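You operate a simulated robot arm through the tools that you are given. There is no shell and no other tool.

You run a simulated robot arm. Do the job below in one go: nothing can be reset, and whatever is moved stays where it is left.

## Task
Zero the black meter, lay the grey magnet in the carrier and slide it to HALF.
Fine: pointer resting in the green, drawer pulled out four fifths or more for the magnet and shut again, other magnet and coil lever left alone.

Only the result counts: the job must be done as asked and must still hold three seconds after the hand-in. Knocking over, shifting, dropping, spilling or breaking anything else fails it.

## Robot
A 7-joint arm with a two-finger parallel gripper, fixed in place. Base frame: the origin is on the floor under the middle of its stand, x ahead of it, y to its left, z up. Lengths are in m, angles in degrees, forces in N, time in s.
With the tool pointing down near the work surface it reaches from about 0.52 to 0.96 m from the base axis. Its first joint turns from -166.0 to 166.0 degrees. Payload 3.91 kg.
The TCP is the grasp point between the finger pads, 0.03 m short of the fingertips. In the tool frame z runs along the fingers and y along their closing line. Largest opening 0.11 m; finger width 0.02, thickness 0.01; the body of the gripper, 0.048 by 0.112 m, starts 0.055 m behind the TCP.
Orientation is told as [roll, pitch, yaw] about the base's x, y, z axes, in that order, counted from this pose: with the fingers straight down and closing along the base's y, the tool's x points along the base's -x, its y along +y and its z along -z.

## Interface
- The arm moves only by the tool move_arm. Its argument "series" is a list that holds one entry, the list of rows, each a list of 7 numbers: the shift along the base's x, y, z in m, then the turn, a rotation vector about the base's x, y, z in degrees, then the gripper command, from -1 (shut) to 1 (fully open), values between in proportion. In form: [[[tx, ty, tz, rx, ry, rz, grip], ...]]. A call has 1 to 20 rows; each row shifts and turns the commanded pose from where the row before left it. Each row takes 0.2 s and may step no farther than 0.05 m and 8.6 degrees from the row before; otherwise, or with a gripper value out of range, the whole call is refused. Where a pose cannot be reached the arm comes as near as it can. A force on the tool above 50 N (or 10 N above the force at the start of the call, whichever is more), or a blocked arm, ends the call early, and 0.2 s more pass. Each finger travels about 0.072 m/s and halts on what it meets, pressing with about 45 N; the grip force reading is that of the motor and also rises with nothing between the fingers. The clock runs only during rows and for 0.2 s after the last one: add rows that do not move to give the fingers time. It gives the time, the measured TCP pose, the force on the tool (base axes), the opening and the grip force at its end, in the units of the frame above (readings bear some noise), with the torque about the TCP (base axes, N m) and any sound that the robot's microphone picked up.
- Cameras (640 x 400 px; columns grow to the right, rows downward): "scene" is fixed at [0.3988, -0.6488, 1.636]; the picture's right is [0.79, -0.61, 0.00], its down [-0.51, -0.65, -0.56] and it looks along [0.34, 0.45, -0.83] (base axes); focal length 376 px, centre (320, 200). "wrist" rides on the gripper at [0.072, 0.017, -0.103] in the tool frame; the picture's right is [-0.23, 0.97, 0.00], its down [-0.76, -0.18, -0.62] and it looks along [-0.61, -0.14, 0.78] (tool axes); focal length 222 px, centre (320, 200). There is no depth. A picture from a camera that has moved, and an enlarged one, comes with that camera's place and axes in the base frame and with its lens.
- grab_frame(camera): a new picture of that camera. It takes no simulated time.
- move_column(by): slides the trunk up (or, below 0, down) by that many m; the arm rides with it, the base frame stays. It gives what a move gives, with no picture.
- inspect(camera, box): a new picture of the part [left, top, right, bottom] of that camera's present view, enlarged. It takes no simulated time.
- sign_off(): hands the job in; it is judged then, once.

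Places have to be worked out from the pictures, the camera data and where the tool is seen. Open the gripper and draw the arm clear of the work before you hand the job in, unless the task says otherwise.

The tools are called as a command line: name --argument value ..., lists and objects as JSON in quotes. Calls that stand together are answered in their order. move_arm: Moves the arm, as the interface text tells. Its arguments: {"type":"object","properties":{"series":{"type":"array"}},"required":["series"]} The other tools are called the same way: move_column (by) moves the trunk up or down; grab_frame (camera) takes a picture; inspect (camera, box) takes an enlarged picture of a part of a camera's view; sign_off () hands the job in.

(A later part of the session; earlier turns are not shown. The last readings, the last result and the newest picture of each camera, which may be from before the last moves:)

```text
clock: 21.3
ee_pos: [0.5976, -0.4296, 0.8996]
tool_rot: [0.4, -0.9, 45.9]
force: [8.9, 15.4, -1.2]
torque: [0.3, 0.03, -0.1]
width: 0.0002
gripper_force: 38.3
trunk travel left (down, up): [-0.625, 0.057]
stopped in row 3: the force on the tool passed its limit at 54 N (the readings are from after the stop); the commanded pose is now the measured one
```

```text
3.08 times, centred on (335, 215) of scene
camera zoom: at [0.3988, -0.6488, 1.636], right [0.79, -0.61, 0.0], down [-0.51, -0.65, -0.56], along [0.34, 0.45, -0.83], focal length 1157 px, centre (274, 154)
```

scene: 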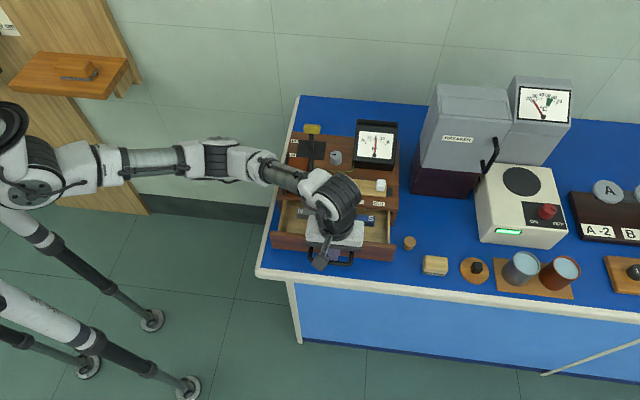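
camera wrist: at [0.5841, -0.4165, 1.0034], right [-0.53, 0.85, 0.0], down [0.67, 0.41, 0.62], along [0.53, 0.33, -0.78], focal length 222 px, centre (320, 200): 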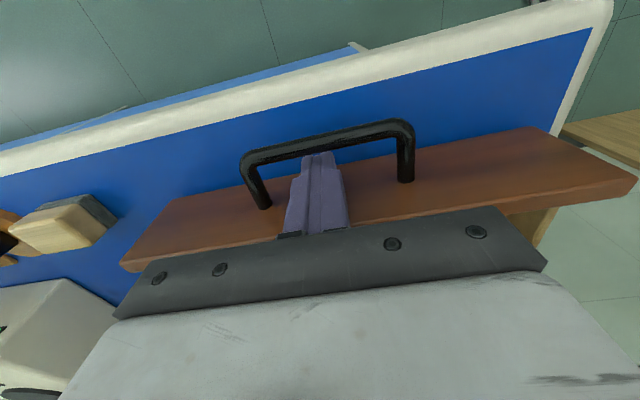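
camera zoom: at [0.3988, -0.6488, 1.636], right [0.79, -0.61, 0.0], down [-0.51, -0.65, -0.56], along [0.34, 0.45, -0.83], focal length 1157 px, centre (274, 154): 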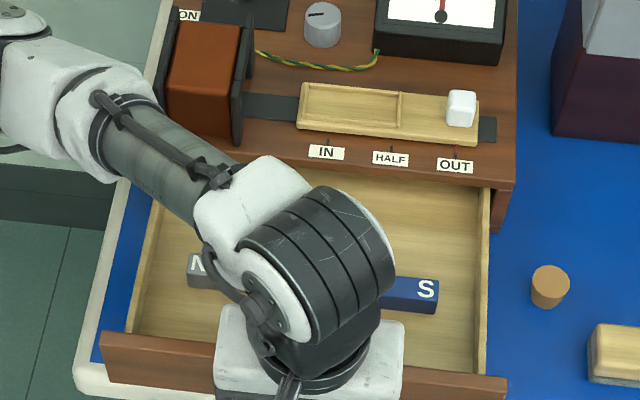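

The drawer is at its stop (about 15 cm), and the box has not shifted. I ease 5 mm back off the bar and rise straight up to look into the drawer.

move_arm --series '[[[0.0035, 0.0035, 0, 0, 0, 0, -1], [0.0004, 0.0004, 0, 0, 0, 0, -1], [0, 0, 0.02, 0, 0, 0, -1], [0, 0, 0.045, 0, 0, -0.5, -1], [0, 0, 0.045, 0, 0.5, -0.5, -1], [0, 0, 0.045, 0, 0.4, 0, -1], [0, 0, 0, 0, 0, 0, -1]]]'

grab_frame --camera "wrist"

grab_frame --camera "scene"

```text
clock: 22.9
ee_pos: [0.5984, -0.4283, 1.0558]
tool_rot: [1.0, -0.1, 44.5]
force: [-0.6, 0.0, 0.3]
torque: [0.0, -0.03, 0.0]
width: 0.0
gripper_force: 37.5
trunk travel left (down, up): [-0.625, 0.057]
```

```text
taken
camera wrist: at [0.5355, -0.4671, 1.1599], right [-0.52, 0.85, 0.02], down [0.67, 0.4, 0.62], along [0.52, 0.33, -0.78], focal length 222 px, centre (320, 200)
```

wrist: 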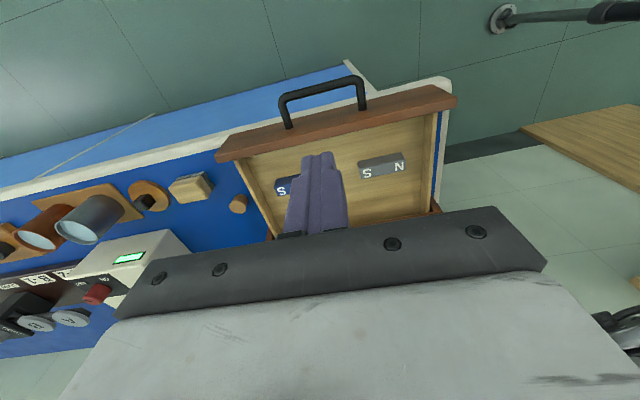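

```text
taken
```

scene: 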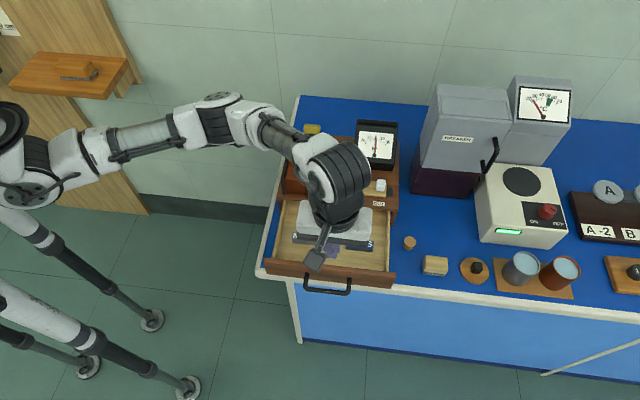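

I can see the grey magnet (labels S and N) at left and the blue one at right. I straighten the small tilt, open the gripper and move above the grey magnet, estimated near (0.62, -0.308), keeping high.

move_arm --series '[[[0.0072, 0.04, -0.005, -0.78, -0.63, 0.5, -0.4], [0.0072, 0.04, -0.005, 0, 0, 0, 0.2], [0.0072, 0.04, -0.005, 0, 0, 0, 0.55], [0, 0, 0, 0, 0, 0, 0.55], [0, 0, 0, 0, 0, 0, 0.55], [0, 0, 0, 0, 0, 0, 0.55]]]'

grab_frame --camera "wrist"

inspect --camera "scene" --box '[255, 150, 415, 300]'

```text
clock: 24.3
ee_pos: [0.6203, -0.3057, 1.0411]
tool_rot: [-0.1, 0.1, 45.1]
force: [-0.6, -0.5, -0.3]
torque: [-0.01, 0.0, 0.02]
width: 0.0854
gripper_force: 0.0
trunk travel left (down, up): [-0.625, 0.057]
```

```text
taken
camera wrist: at [0.5561, -0.3449, 1.1448], right [-0.53, 0.85, 0.0], down [0.66, 0.42, 0.62], along [0.53, 0.33, -0.78], focal length 222 px, centre (320, 200)
```

wrist: 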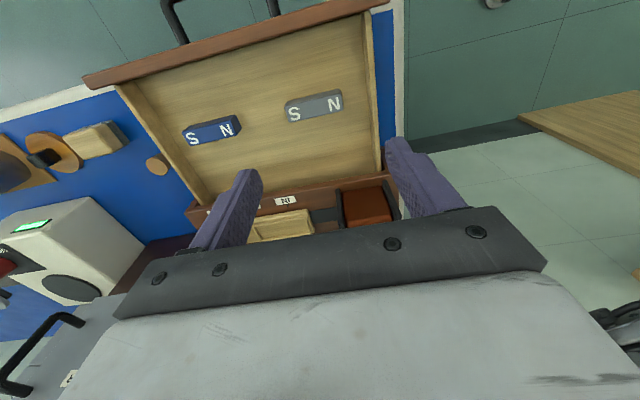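

```text
2.67 times, centred on (335, 225) of scene
camera zoom: at [0.3988, -0.6488, 1.636], right [0.79, -0.61, 0.0], down [-0.51, -0.65, -0.56], along [0.34, 0.45, -0.83], focal length 1003 px, centre (280, 133)
```

zoom: 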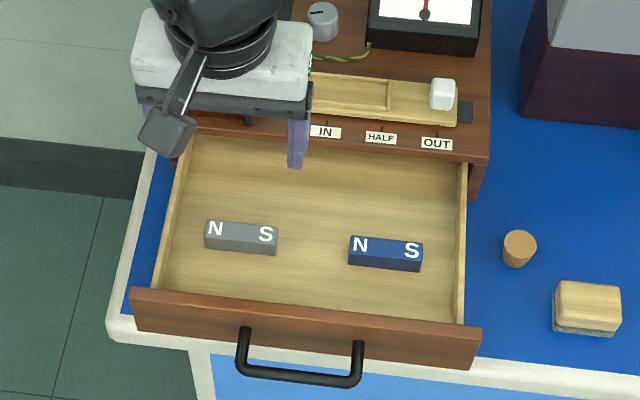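

Both magnets are clearly visible now. I zoom in on the grey one to get its size, place and angle.

inspect --camera "wrist" --box '[255, 65, 383, 145]'

inspect --camera "scene" --box '[290, 220, 370, 270]'

```text
5.00 times, centred on (319, 105) of wrist
camera zoom: at [0.5561, -0.3449, 1.1448], right [-0.53, 0.85, 0.0], down [0.66, 0.42, 0.62], along [0.53, 0.33, -0.78], focal length 1111 px, centre (325, 675)
```

zoom: 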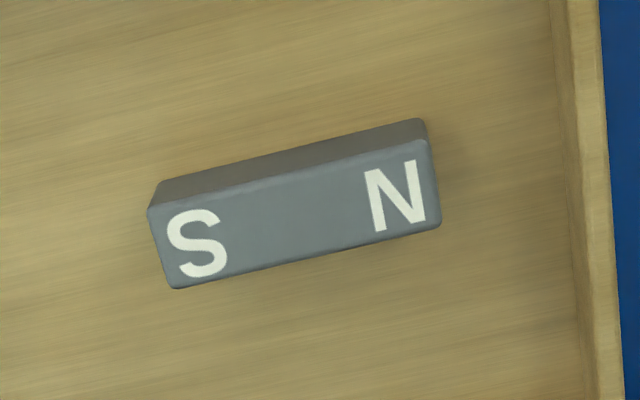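

```text
8.00 times, centred on (330, 245) of scene
camera zoom: at [0.3988, -0.6488, 1.636], right [0.79, -0.61, 0.0], down [-0.51, -0.65, -0.56], along [0.34, 0.45, -0.83], focal length 3008 px, centre (240, -160)
```

zoom: 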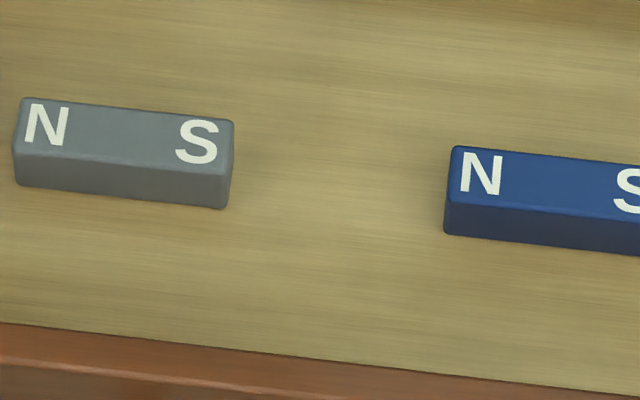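

The grey magnet is about 59 × 17 × 20 mm, centred near (0.6185, -0.313), top z≈0.903, long axis along the box front. I centre over it with a 78 mm opening and go down to tips ≈0.92 to verify.

move_arm --series '[[[-0.0009, -0.0037, -0.03, 0, 0, 0, 0.42], [-0.0009, -0.0036, -0.03, 0, 0, 0, 0.42], [0, 0, -0.031, 0, 0, 0, 0.42], [0, 0, 0, 0, 0, 0, 0.42]]]'

inspect --camera "wrist" --box '[200, 80, 440, 230]'

inspect --camera "scene" --box '[270, 180, 400, 280]'

```text
clock: 25.3
ee_pos: [0.6183, -0.3141, 0.9496]
tool_rot: [0.0, 0.0, 45.2]
force: [-1.2, 0.1, -0.2]
torque: [-0.03, -0.04, -0.02]
width: 0.078
gripper_force: 0.2
trunk travel left (down, up): [-0.625, 0.057]
```

```text
2.67 times, centred on (320, 155) of wrist
camera zoom: at [0.5552, -0.353, 1.0535], right [-0.53, 0.85, 0.0], down [0.66, 0.42, 0.62], along [0.53, 0.33, -0.78], focal length 592 px, centre (320, 320)
```

zoom: 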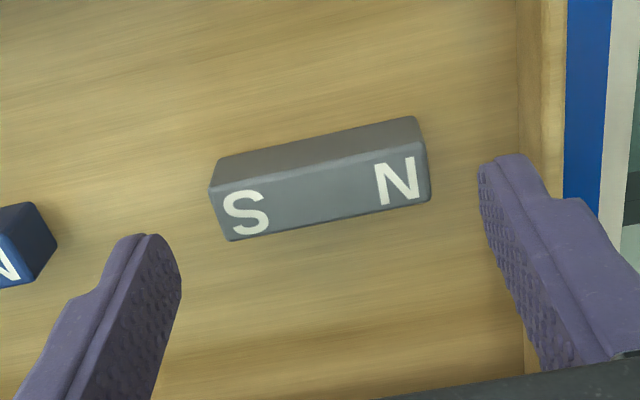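

```text
4.00 times, centred on (335, 230) of scene
camera zoom: at [0.3988, -0.6488, 1.636], right [0.79, -0.61, 0.0], down [-0.51, -0.65, -0.56], along [0.34, 0.45, -0.83], focal length 1504 px, centre (260, 80)
```

zoom: 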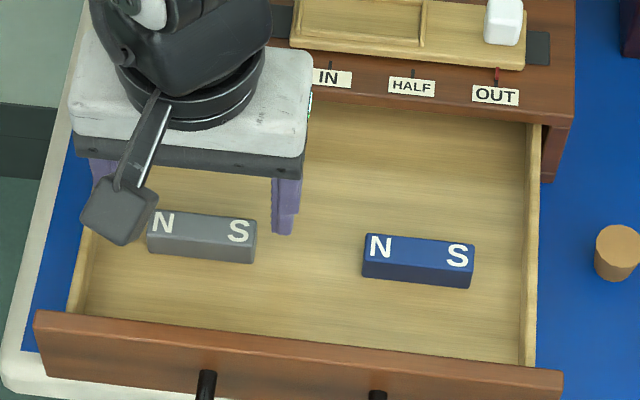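

The magnet is centred between the fingers to within 1 mm, top z≈0.904 and bottom ≈0.884. I lower so the tips end about 9 mm above its bottom (leaving room for the carrier rim) and close on its ends.

move_arm --series '[[[0, 0.0007, -0.013, 0, 0, 0, 0.42], [0, 0, -0.0131, 0, 0, 0, 0.42], [0, 0, 0, 0, 0, 0, 0.42], [0, 0, 0, 0, 0, 0, 0.2], [0, 0, 0, 0, 0, 0, -0.1], [0, 0, 0, 0, 0, 0, -0.1], [0, 0, 0, 0, 0, 0, -0.1]]]'

inspect --camera "wrist" --box '[200, 80, 440, 230]'

inspect --camera "scene" --box '[270, 180, 400, 280]'

```text
clock: 26.9
ee_pos: [0.6177, -0.3163, 0.923]
tool_rot: [-0.1, 0.1, 45.1]
force: [0.2, 0.0, 0.9]
torque: [0.01, 0.0, 0.0]
width: 0.0592
gripper_force: 45.2
trunk travel left (down, up): [-0.625, 0.057]
```

```text
2.67 times, centred on (320, 155) of wrist
camera zoom: at [0.5554, -0.3534, 1.0271], right [-0.53, 0.85, 0.0], down [0.66, 0.42, 0.62], along [0.53, 0.33, -0.78], focal length 592 px, centre (320, 320)
```

zoom: 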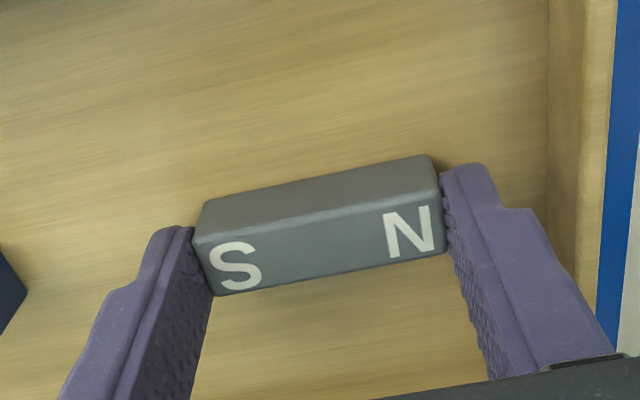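

```text
4.00 times, centred on (335, 230) of scene
camera zoom: at [0.3988, -0.6488, 1.636], right [0.79, -0.61, 0.0], down [-0.51, -0.65, -0.56], along [0.34, 0.45, -0.83], focal length 1504 px, centre (260, 80)
```

zoom: 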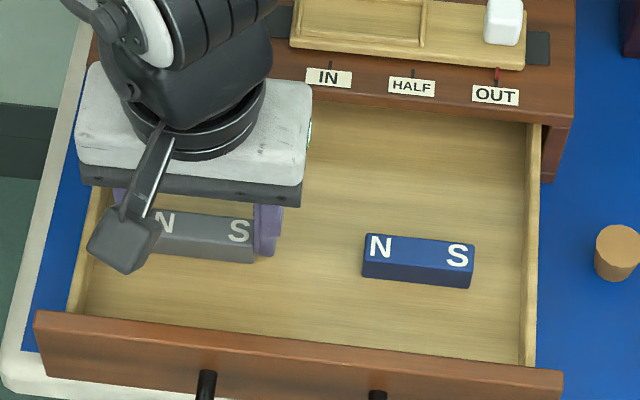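

The magnet is gripped (0.0592 m, 45 N). I lift it straight up out of the drawer.

move_arm --series '[[[0, 0, 0.015, 0, 0, 0, -0.3], [0, 0, 0.035, 0, 0, 0, -0.3], [0, 0, 0.04, 0, 0, 0, -0.3], [0, 0, 0.03, 0, 0, 0, -0.3], [0, 0, 0, 0, 0, 0, -0.3]]]'

grab_frame --camera "wrist"

inspect --camera "scene" --box '[255, 110, 415, 290]'

```text
clock: 28.1
ee_pos: [0.6197, -0.3139, 1.0446]
tool_rot: [0.0, 0.1, 45.1]
force: [0.8, 0.3, -2.0]
torque: [0.01, 0.0, -0.02]
width: 0.0594
gripper_force: 44.9
trunk travel left (down, up): [-0.625, 0.057]
```

```text
taken
camera wrist: at [0.5561, -0.3519, 1.1481], right [-0.53, 0.85, 0.0], down [0.66, 0.42, 0.62], along [0.53, 0.33, -0.78], focal length 222 px, centre (320, 200)
```

wrist: 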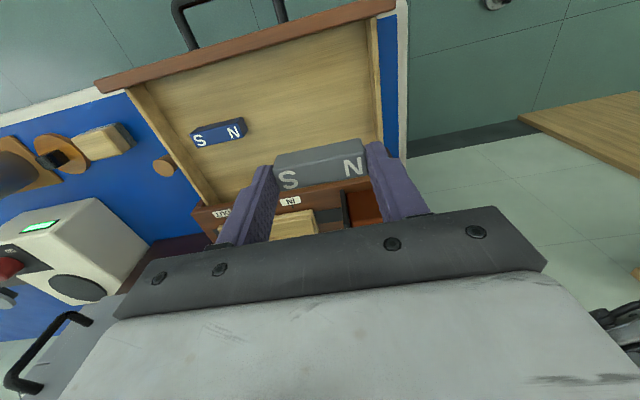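

```text
2.22 times, centred on (335, 200) of scene
camera zoom: at [0.3988, -0.6488, 1.636], right [0.79, -0.61, 0.0], down [-0.51, -0.65, -0.56], along [0.34, 0.45, -0.83], focal length 836 px, centre (287, 200)
```

zoom: 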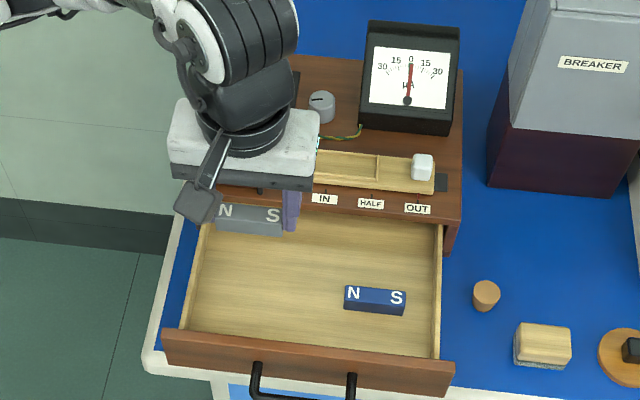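

The magnet is secured above the drawer. The carrier recess centre computes to about (0.760, -0.275) from two views; I move right along the box front first, then back over the recess at TCP z≈1.07, clear of the coil.

move_arm --series '[[[0.0255, -0.0255, 0.0125, 0, 0, 0, -0.3], [0.0254, -0.0254, 0.0125, 0, 0, 0, -0.3], [0.0297, 0.0297, 0, 0, 0, 0, -0.3], [0.0297, 0.0297, 0, 0, 0, 0, -0.3], [0.0297, 0.0297, 0, 0, 0, 0, -0.3], [0, 0, 0, 0, 0, 0, -0.3], [0, 0, 0, 0, 0, 0, -0.3]]]'

inspect --camera "wrist" --box '[200, 60, 440, 210]'

inspect --camera "scene" --box '[270, 120, 410, 220]'

```text
clock: 29.7
ee_pos: [0.7586, -0.2763, 1.0696]
tool_rot: [-0.1, 0.0, 45.1]
force: [0.2, 0.8, -1.9]
torque: [0.03, 0.0, 0.02]
width: 0.0593
gripper_force: 44.6
trunk travel left (down, up): [-0.625, 0.057]
```

```text
2.67 times, centred on (320, 135) of wrist
camera zoom: at [0.6955, -0.3137, 1.173], right [-0.53, 0.85, 0.0], down [0.66, 0.42, 0.62], along [0.53, 0.33, -0.78], focal length 592 px, centre (320, 373)
```

zoom: 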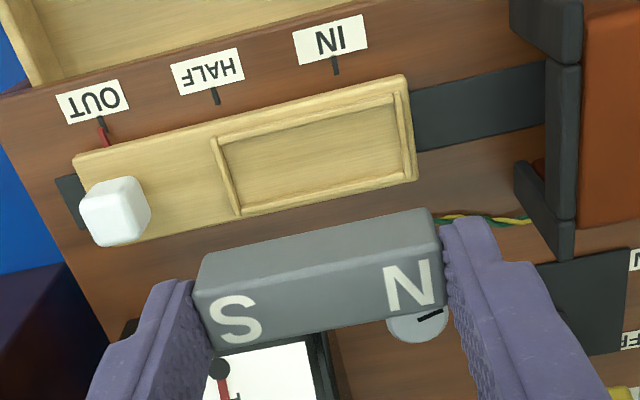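

```text
4.00 times, centred on (340, 170) of scene
camera zoom: at [0.3988, -0.6488, 1.636], right [0.79, -0.61, 0.0], down [-0.51, -0.65, -0.56], along [0.34, 0.45, -0.83], focal length 1504 px, centre (240, 320)
```

zoom: 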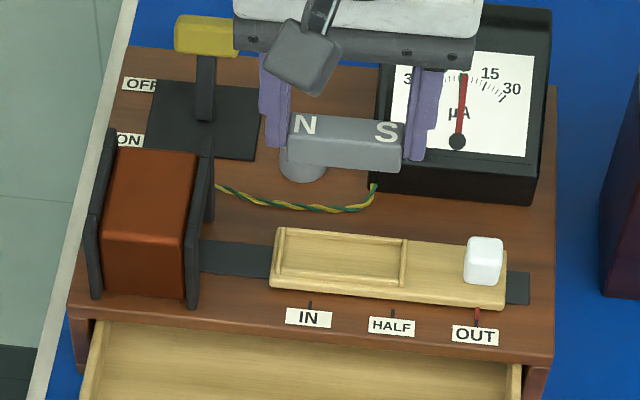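

The recess is about 70 × 29 mm, centred at (0.764, -0.2724), so the 59 × 17 mm magnet has about 5 mm of room each way. I shift onto its centre and come down to magnet bottom ≈0.947.

move_arm --series '[[[0.0041, 0.0025, -0.02, 0, 0, 0, -0.3], [0, 0, -0.025, 0, 0, 0, -0.3], [0, 0, -0.025, 0, 0, 0, -0.3], [0, 0, -0.013, 0, 0, 0, -0.3], [0, 0, 0, 0, 0, 0, -0.3]]]'

inspect --camera "wrist" --box '[200, 80, 440, 230]'

inspect --camera "scene" --box '[300, 150, 400, 215]'

```text
clock: 30.9
ee_pos: [0.7624, -0.2744, 0.9849]
tool_rot: [-0.1, 0.2, 45.1]
force: [-0.4, -0.3, -1.6]
torque: [-0.02, -0.01, 0.02]
width: 0.0595
gripper_force: 45.3
trunk travel left (down, up): [-0.625, 0.057]
```

```text
2.67 times, centred on (320, 155) of wrist
camera zoom: at [0.6995, -0.3118, 1.0894], right [-0.53, 0.85, 0.0], down [0.66, 0.42, 0.62], along [0.53, 0.33, -0.78], focal length 592 px, centre (320, 320)
```

zoom: 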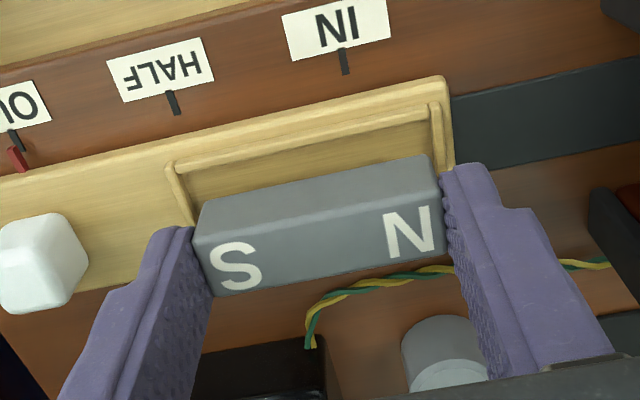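

```text
6.15 times, centred on (350, 182) of scene
camera zoom: at [0.3988, -0.6488, 1.636], right [0.79, -0.61, 0.0], down [-0.51, -0.65, -0.56], along [0.34, 0.45, -0.83], focal length 2314 px, centre (135, 308)
```

zoom: 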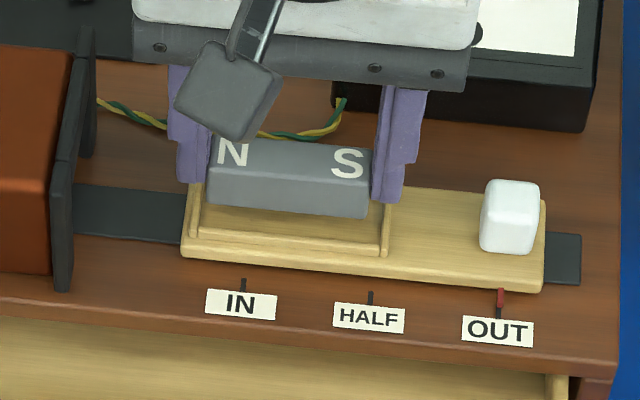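

The magnet hangs over the recess, about 2 mm to the left of its centre. I nudge it right 1.5 mm and lower slowly, watching the vertical force.

move_arm --series '[[[0.001, -0.001, -0.002, 0, 0, 0, -0.3], [0, 0, -0.003, 0, 0, 0, -0.3], [0, 0, -0.003, 0, 0, 0, -0.3], [0, 0, 0, 0, 0, 0, -0.3]]]'

inspect --camera "scene" --box '[300, 150, 400, 215]'

```text
clock: 31.9
ee_pos: [0.7642, -0.2749, 0.9759]
tool_rot: [0.0, 0.1, 45.1]
force: [0.7, -0.3, -2.1]
torque: [0.03, 0.03, 0.0]
width: 0.0592
gripper_force: 45.1
trunk travel left (down, up): [-0.625, 0.057]
```

```text
6.15 times, centred on (350, 182) of scene
camera zoom: at [0.3988, -0.6488, 1.636], right [0.79, -0.61, 0.0], down [-0.51, -0.65, -0.56], along [0.34, 0.45, -0.83], focal length 2314 px, centre (135, 308)
```

zoom: 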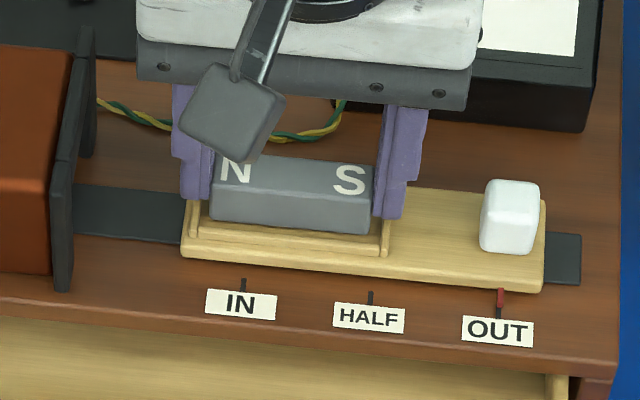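

No contact yet (the reading is just the magnet's weight). I continue down in 1.5–2 mm steps.

move_arm --series '[[[0, 0, -0.002, 0, 0, 0, -0.3], [0, 0, -0.0015, 0, 0, 0, -0.3], [0, 0, 0, 0, 0, 0, -0.3]]]'

inspect --camera "scene" --box '[300, 150, 400, 215]'

inspect --camera "wrist" --box '[200, 80, 440, 230]'

```text
clock: 32.7
ee_pos: [0.7631, -0.2733, 0.9752]
tool_rot: [-0.2, 0.1, 45.1]
force: [5.0, 2.3, 14.6]
torque: [0.43, 0.18, -0.11]
width: 0.0593
gripper_force: 44.7
trunk travel left (down, up): [-0.625, 0.057]
```

```text
6.15 times, centred on (350, 182) of scene
camera zoom: at [0.3988, -0.6488, 1.636], right [0.79, -0.61, 0.0], down [-0.51, -0.65, -0.56], along [0.34, 0.45, -0.83], focal length 2314 px, centre (135, 308)
```

zoom: 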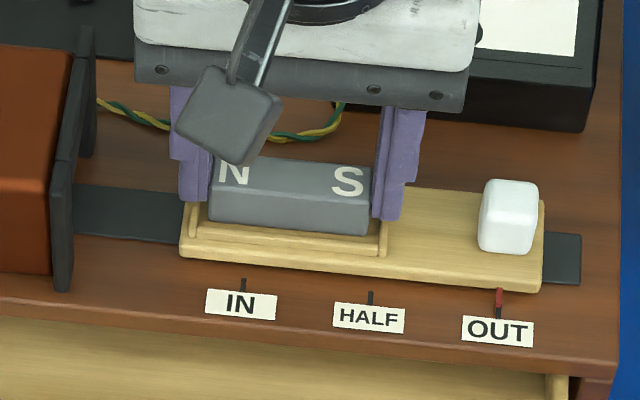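

```text
2.67 times, centred on (320, 155) of wrist
camera zoom: at [0.6996, -0.3126, 1.079], right [-0.53, 0.85, 0.0], down [0.66, 0.42, 0.62], along [0.53, 0.33, -0.78], focal length 592 px, centre (320, 320)
```

zoom: 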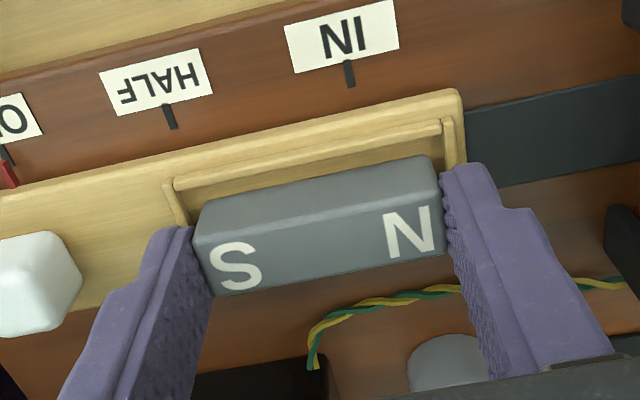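

Contact: about +15 N upward at TCP z≈0.975, matching the magnet's bottom reaching the recess floor (~0.936). I take off most of the preload, then open the fingers gently to release it.

move_arm --series '[[[0, 0, 0.0018, 0, 0, 0, -0.3], [0, 0, 0, 0, 0, 0, -0.3], [0, 0, 0, 0, 0, 0, 0.2], [0, 0, 0, 0, 0, 0, 0.3], [0, 0, 0, 0, 0, 0, 0.3]]]'

inspect --camera "scene" --box '[300, 150, 400, 215]'

inspect --camera "wrist" --box '[200, 80, 440, 230]'

```text
clock: 33.9
ee_pos: [0.7635, -0.2749, 0.9742]
tool_rot: [-0.1, 0.1, 45.0]
force: [-0.2, 0.3, -1.4]
torque: [0.0, 0.0, 0.02]
width: 0.0719
gripper_force: 0.0
trunk travel left (down, up): [-0.625, 0.057]
```

```text
6.15 times, centred on (350, 182) of scene
camera zoom: at [0.3988, -0.6488, 1.636], right [0.79, -0.61, 0.0], down [-0.51, -0.65, -0.56], along [0.34, 0.45, -0.83], focal length 2314 px, centre (135, 308)
```

zoom: 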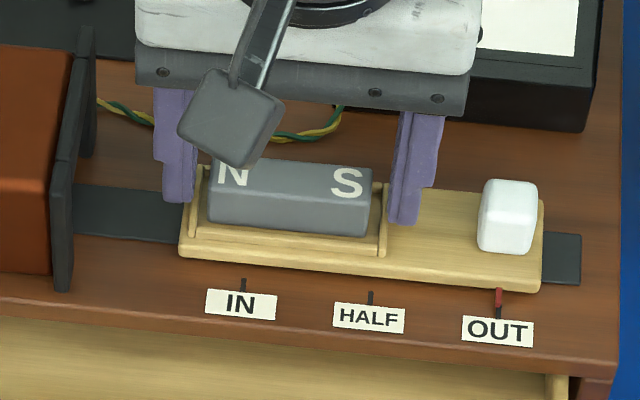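

```text
2.67 times, centred on (320, 155) of wrist
camera zoom: at [0.6995, -0.3136, 1.0786], right [-0.53, 0.85, 0.0], down [0.66, 0.42, 0.62], along [0.53, 0.33, -0.78], focal length 592 px, centre (320, 320)
```

zoom: 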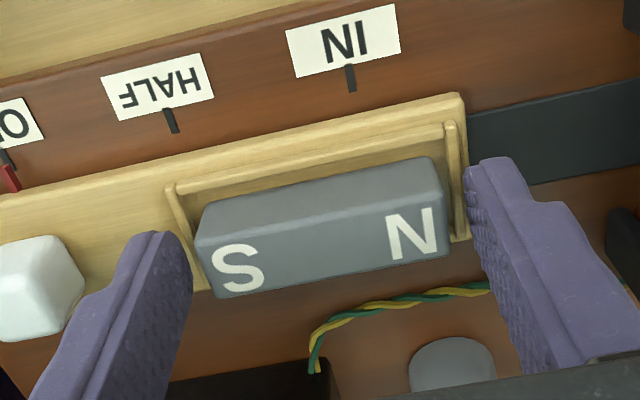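

The magnet lies in the recess, no forces left. I rise straight up and inspect the seating from above.

move_arm --series '[[[0, 0, 0.02, 0, 0, 0, 0.3], [0, 0, 0.04, 0, 0, 0, 0.3], [0, 0, 0.045, 0, 0, 0, 0.3], [0, 0, 0, 0, 0, 0, 0.3]]]'

inspect --camera "wrist" --box '[220, 60, 412, 180]'

inspect --camera "scene" --box '[300, 150, 400, 215]'

inspect --camera "scene" --box '[350, 122, 402, 162]'

```text
clock: 34.9
ee_pos: [0.7619, -0.2767, 1.0803]
tool_rot: [0.0, 0.2, 45.2]
force: [0.5, -0.4, 0.2]
torque: [0.03, -0.01, 0.02]
width: 0.0716
gripper_force: 0.0
trunk travel left (down, up): [-0.625, 0.057]
```

```text
3.33 times, centred on (316, 120) of wrist
camera zoom: at [0.6981, -0.314, 1.1852], right [-0.53, 0.85, 0.0], down [0.66, 0.42, 0.62], along [0.53, 0.33, -0.78], focal length 740 px, centre (333, 467)
```

zoom: 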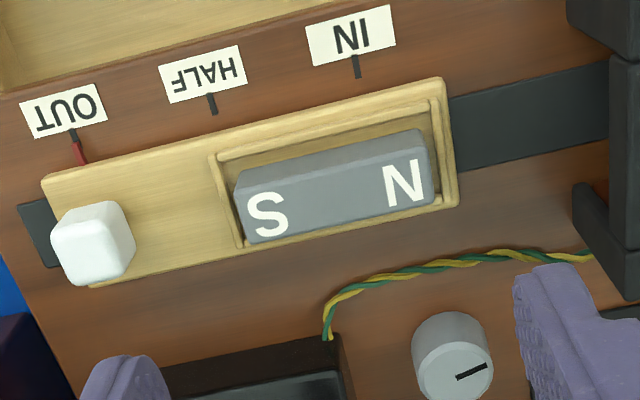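

```text
6.15 times, centred on (350, 182) of scene
camera zoom: at [0.3988, -0.6488, 1.636], right [0.79, -0.61, 0.0], down [-0.51, -0.65, -0.56], along [0.34, 0.45, -0.83], focal length 2314 px, centre (135, 308)
```

zoom: 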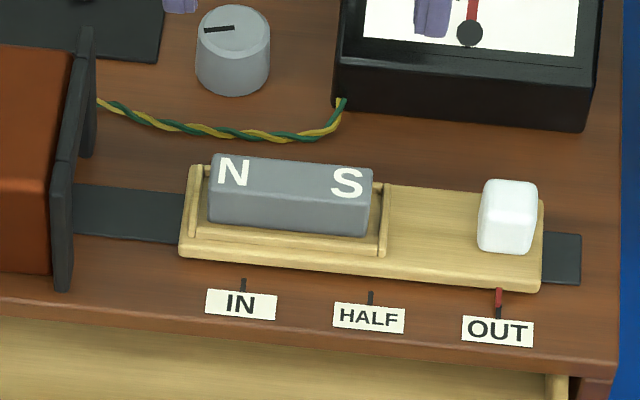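

```text
10.00 times, centred on (376, 142) of scene
camera zoom: at [0.3988, -0.6488, 1.636], right [0.79, -0.61, 0.0], down [-0.51, -0.65, -0.56], along [0.34, 0.45, -0.83], focal length 3760 px, centre (-240, 780)
```

zoom: 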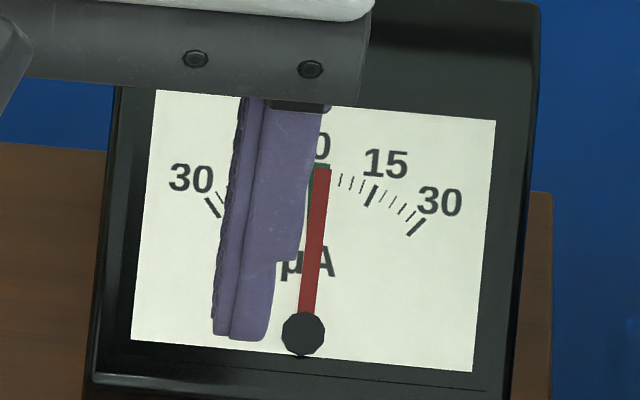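

The magnet is well seated inside the rims and the pointer still sits in the green. Tick spacing computes to 47.2 mm. I take a closer look at the white knob and the red index mark of the carrier.

inspect --camera "scene" --box '[362, 170, 402, 195]'

inspect --camera "wrist" --box '[215, 80, 295, 150]'

```text
16.00 times, centred on (382, 182) of scene
camera zoom: at [0.3988, -0.6488, 1.636], right [0.79, -0.61, 0.0], down [-0.51, -0.65, -0.56], along [0.34, 0.45, -0.83], focal length 6016 px, centre (-672, 480)
```

zoom: 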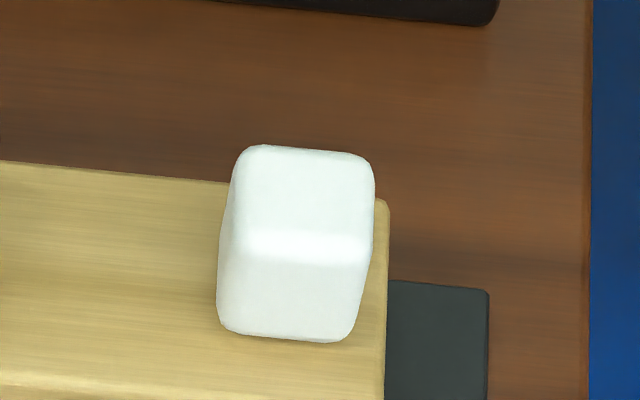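

```text
5.71 times, centred on (255, 115) of wrist
camera zoom: at [0.6981, -0.314, 1.1852], right [-0.53, 0.85, 0.0], down [0.66, 0.42, 0.62], along [0.53, 0.33, -0.78], focal length 1269 px, centre (691, 686)
```

zoom: 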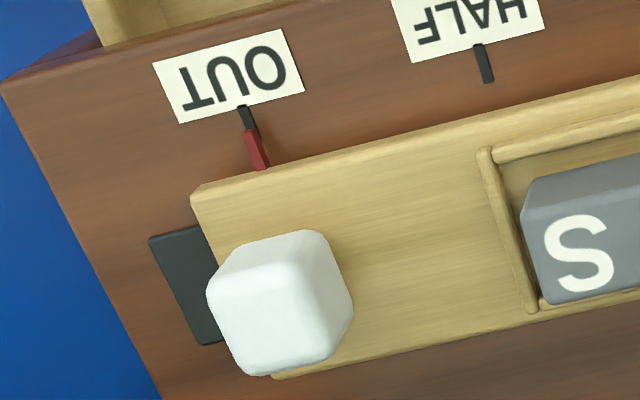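

The knob is about 19 mm across, top centre at (0.8167, -0.3306, 0.961). I move over it with a 50 mm opening (fingers closing along the slide) and check at tips ≈0.985.

move_arm --series '[[[0.0183, -0.018, -0.01, 0, 0, 0, 0], [0.0183, -0.018, -0.02, 0, 0, 0, -0.09], [0.0182, -0.0179, -0.035, 0, 0, 0, -0.09], [0, 0, 0, 0, 0, 0, -0.09], [0, 0, 0, 0, 0, 0, -0.09]]]'

inspect --camera "wrist" --box '[200, 80, 440, 230]'

inspect --camera "scene" --box '[300, 130, 410, 205]'

```text
clock: 36.1
ee_pos: [0.8169, -0.328, 1.0147]
tool_rot: [-0.1, 0.1, 45.0]
force: [-0.3, 0.5, -0.4]
torque: [-0.01, -0.01, -0.04]
width: 0.0498
gripper_force: 0.1
trunk travel left (down, up): [-0.625, 0.057]
```

```text
2.67 times, centred on (320, 155) of wrist
camera zoom: at [0.7536, -0.3662, 1.1186], right [-0.53, 0.85, 0.0], down [0.66, 0.42, 0.62], along [0.53, 0.33, -0.78], focal length 592 px, centre (320, 320)
```

zoom: 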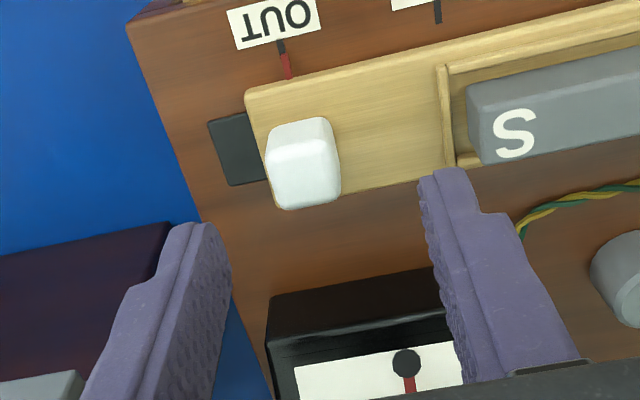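

```text
5.33 times, centred on (355, 168) of scene
camera zoom: at [0.3988, -0.6488, 1.636], right [0.79, -0.61, 0.0], down [-0.51, -0.65, -0.56], along [0.34, 0.45, -0.83], focal length 2005 px, centre (133, 373)
```

zoom: 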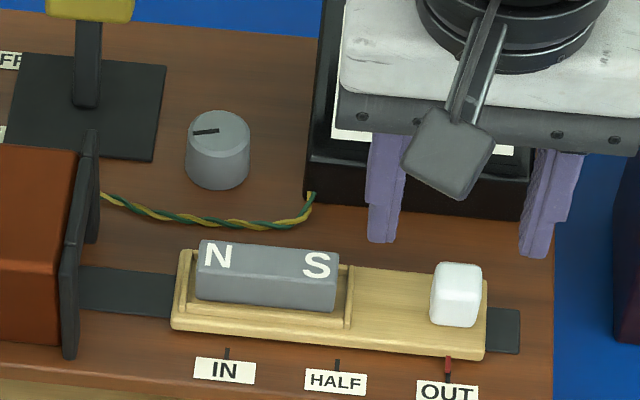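

The knob is about 3.5 mm further along +e1 than the finger midline. I correct, lower to TCP z≈0.977 (tips just above the deck) and close on the knob.

move_arm --series '[[[0.0014, -0.0036, -0.012, 0, 0, 0, -0.2], [0, 0, -0.013, 0, 0, 0, -0.2], [0, 0, -0.0125, 0, 0, 0, -0.2], [0, 0, 0, 0, 0, 0, -0.2]]]'

inspect --camera "wrist" --box '[200, 80, 440, 230]'

inspect --camera "scene" --box '[300, 130, 410, 205]'

```text
clock: 37.1
ee_pos: [0.8183, -0.3334, 0.9762]
tool_rot: [-0.1, 0.1, 45.1]
force: [-0.8, -0.5, 0.1]
torque: [-0.03, -0.02, 0.0]
width: 0.0439
gripper_force: 0.0
trunk travel left (down, up): [-0.625, 0.057]
```

```text
2.67 times, centred on (320, 155) of wrist
camera zoom: at [0.7548, -0.3711, 1.0812], right [-0.53, 0.85, 0.0], down [0.66, 0.42, 0.62], along [0.53, 0.33, -0.78], focal length 592 px, centre (320, 320)
```

zoom: 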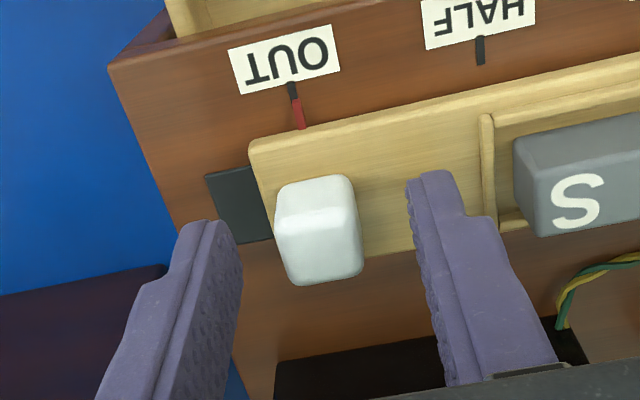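

```text
5.33 times, centred on (355, 168) of scene
camera zoom: at [0.3988, -0.6488, 1.636], right [0.79, -0.61, 0.0], down [-0.51, -0.65, -0.56], along [0.34, 0.45, -0.83], focal length 2005 px, centre (133, 373)
```

zoom: 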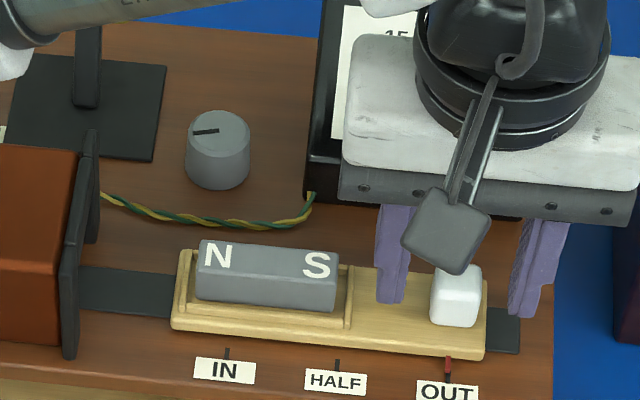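

The knob is centred between the fingers. I close on it.

move_arm --series '[[[0, 0, 0, 0, 0, 0, -0.5], [0, 0, 0, 0, 0, 0, -0.9], [0, 0, 0, 0, 0, 0, -0.9]]]'

inspect --camera "wrist" --box '[200, 60, 440, 210]'

```text
clock: 37.9
ee_pos: [0.8187, -0.3318, 0.9778]
tool_rot: [-0.1, 0.0, 45.1]
force: [0.5, -0.4, 0.8]
torque: [0.02, -0.03, -0.13]
width: 0.0195
gripper_force: 44.2
trunk travel left (down, up): [-0.625, 0.057]
```

```text
2.67 times, centred on (320, 135) of wrist
camera zoom: at [0.755, -0.371, 1.0812], right [-0.53, 0.85, 0.0], down [0.66, 0.42, 0.62], along [0.53, 0.33, -0.78], focal length 592 px, centre (320, 373)
```

zoom: 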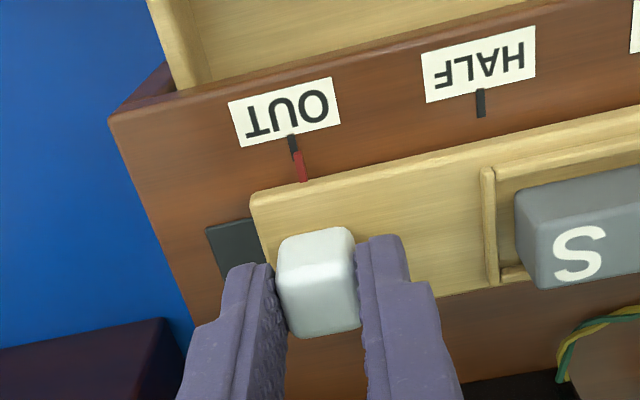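

Gripped at 19.5 mm. I slide the carrier smoothly toward HALF, 40 mm first, then check the red index.

move_arm --series '[[[-0.0035, 0.0035, 0, 0, 0, 0, -0.9], [-0.007, 0.0071, 0, 0, 0, 0, -0.9], [-0.007, 0.0071, 0, 0, 0, 0, -0.9], [-0.007, 0.0071, 0, 0, 0, 0, -0.9], [-0.0036, 0.0036, 0, 0, 0, 0, -0.9], [0, 0, 0, 0, 0, 0, -0.9]]]'

inspect --camera "wrist" --box '[200, 60, 440, 210]'

inspect --camera "scene" --box '[300, 130, 410, 205]'

```text
clock: 39.3
ee_pos: [0.7916, -0.3037, 0.9765]
tool_rot: [0.1, 0.1, 45.0]
force: [-9.5, -9.2, -4.3]
torque: [-0.01, -0.13, 0.07]
width: 0.0196
gripper_force: 44.6
trunk travel left (down, up): [-0.625, 0.057]
```

```text
2.67 times, centred on (320, 135) of wrist
camera zoom: at [0.7274, -0.3433, 1.0812], right [-0.53, 0.85, 0.0], down [0.67, 0.41, 0.62], along [0.53, 0.33, -0.78], focal length 592 px, centre (320, 373)
```

zoom: 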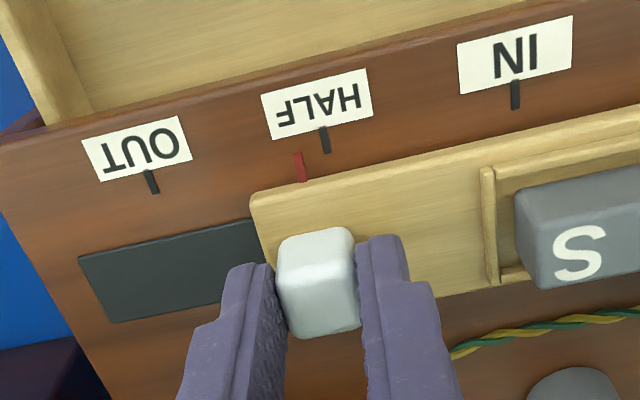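

```text
5.33 times, centred on (355, 168) of scene
camera zoom: at [0.3988, -0.6488, 1.636], right [0.79, -0.61, 0.0], down [-0.51, -0.65, -0.56], along [0.34, 0.45, -0.83], focal length 2005 px, centre (133, 373)
```

zoom: 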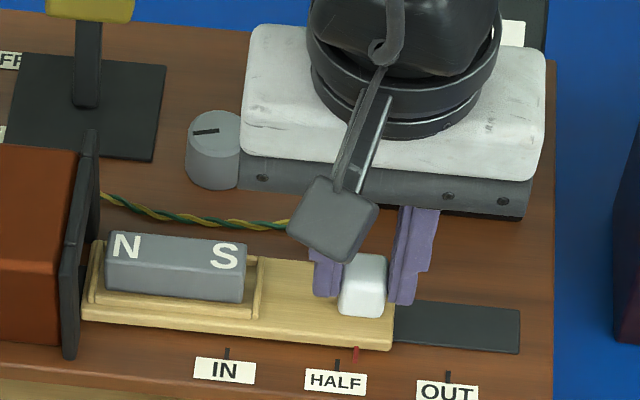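

The red index is about 8 mm short of the HALF tick, and a small side load shows the path drifting toward +e2. I move the remaining 8 mm with a 1 mm correction toward -e2.

move_arm --series '[[[-0.0035, 0.0022, 0, 0, 0, 0, -0.9], [-0.0029, 0.0028, 0, 0, 0, 0, -0.9], [0, 0, 0, 0, 0, 0, -0.9], [0, 0, 0, 0, 0, 0, -0.9]]]'

inspect --camera "wrist" --box '[260, 70, 356, 130]'

inspect --camera "scene" --box '[340, 175, 396, 210]'

```text
clock: 40.3
ee_pos: [0.785, -0.2986, 0.977]
tool_rot: [-0.2, 0.1, 45.0]
force: [-5.8, -6.2, -2.3]
torque: [-0.82, 0.79, -0.18]
width: 0.0198
gripper_force: 45.0
trunk travel left (down, up): [-0.625, 0.057]
```

```text
6.67 times, centred on (308, 100) of wrist
camera zoom: at [0.7215, -0.3376, 1.0812], right [-0.53, 0.85, 0.0], down [0.66, 0.42, 0.62], along [0.53, 0.33, -0.78], focal length 1481 px, centre (400, 867)
```

zoom: 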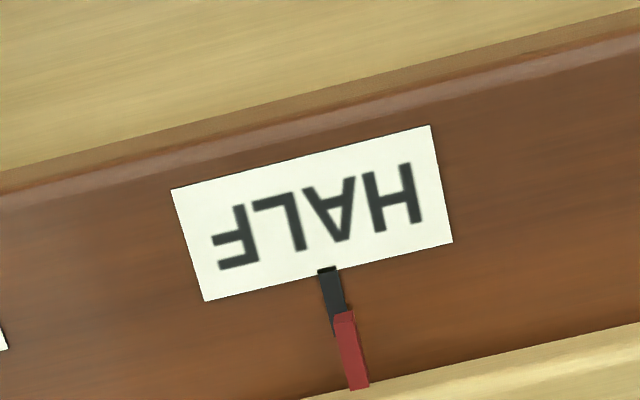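

```text
11.43 times, centred on (368, 192) of scene
camera zoom: at [0.3988, -0.6488, 1.636], right [0.79, -0.61, 0.0], down [-0.51, -0.65, -0.56], along [0.34, 0.45, -0.83], focal length 4297 px, centre (-229, 286)
```

zoom: 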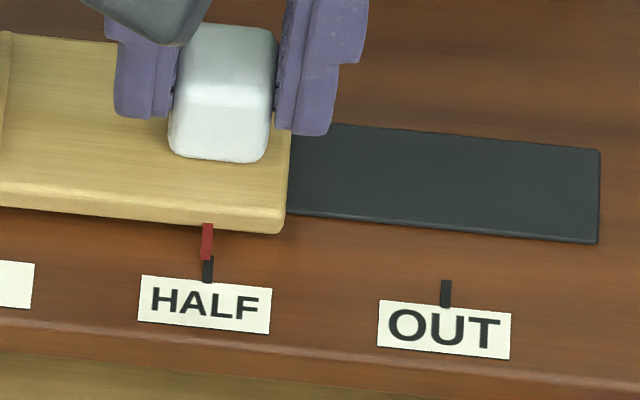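

Index and HALF tick look nearly aligned. I enlarge both views further to judge the residual offset.

inspect --camera "scene" --box '[350, 190, 374, 205]'

inspect --camera "wrist" --box '[292, 100, 332, 135]'

```text
16.00 times, centred on (362, 198) of scene
camera zoom: at [0.3988, -0.6488, 1.636], right [0.79, -0.61, 0.0], down [-0.51, -0.65, -0.56], along [0.34, 0.45, -0.83], focal length 6016 px, centre (-352, 240)
```

zoom: 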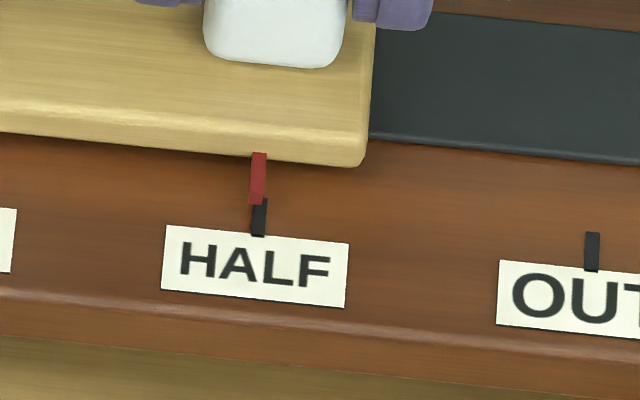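

```text
11.43 times, centred on (312, 118) of wrist
camera zoom: at [0.7215, -0.3376, 1.0812], right [-0.53, 0.85, 0.0], down [0.66, 0.42, 0.62], along [0.53, 0.33, -0.78], focal length 2538 px, centre (411, 1143)
```

zoom: 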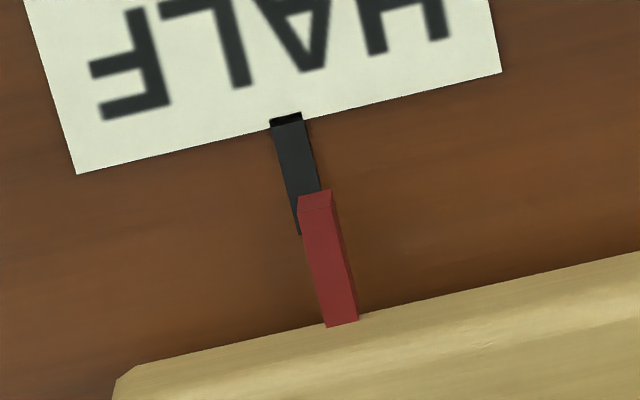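

Allowing for the index being slightly raised, the carrier is within about 1 mm of HALF and matches how it was lined up at OUT. I release the knob, rise clear and re-check.

move_arm --series '[[[0, 0, 0, 0, 0, 0, -0.6], [0, 0, 0, 0, 0, 0, -0.25], [0, 0, 0, 0, 0, 0, -0.25], [0, 0, 0.02, 0, 0, 0, -0.25], [0, 0, 0.04, 0, 0, 0, -0.25], [0, 0, 0.045, 0, 0, 0, -0.25], [0, 0, 0, 0, 0, 0, -0.25]]]'

inspect --camera "scene" --box '[300, 150, 400, 215]'

inspect --camera "scene" --box '[350, 190, 374, 205]'

inspect --camera "wrist" --box '[200, 50, 440, 200]'

```text
clock: 41.9
ee_pos: [0.7871, -0.2992, 1.0837]
tool_rot: [0.0, 0.1, 45.1]
force: [-0.4, 0.1, 0.1]
torque: [-0.01, 0.0, 0.02]
width: 0.0411
gripper_force: 0.1
trunk travel left (down, up): [-0.625, 0.057]
```

```text
6.15 times, centred on (350, 182) of scene
camera zoom: at [0.3988, -0.6488, 1.636], right [0.79, -0.61, 0.0], down [-0.51, -0.65, -0.56], along [0.34, 0.45, -0.83], focal length 2314 px, centre (135, 308)
```

zoom: 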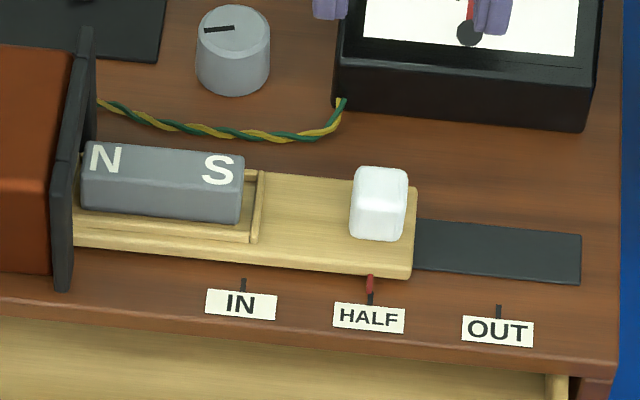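

```text
16.00 times, centred on (362, 198) of scene
camera zoom: at [0.3988, -0.6488, 1.636], right [0.79, -0.61, 0.0], down [-0.51, -0.65, -0.56], along [0.34, 0.45, -0.83], focal length 6016 px, centre (-352, 240)
```

zoom: 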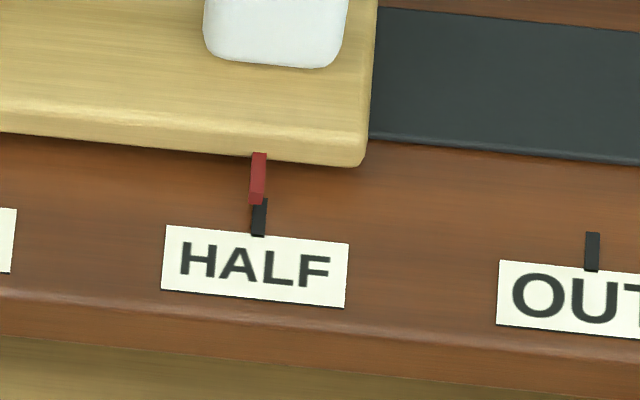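

```text
2.67 times, centred on (320, 125) of wrist
camera zoom: at [0.7236, -0.3374, 1.1875], right [-0.53, 0.85, 0.0], down [0.66, 0.42, 0.62], along [0.53, 0.33, -0.78], focal length 592 px, centre (320, 400)
```

zoom: 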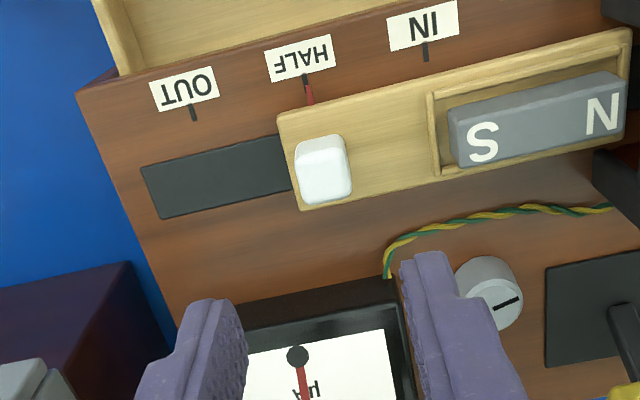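

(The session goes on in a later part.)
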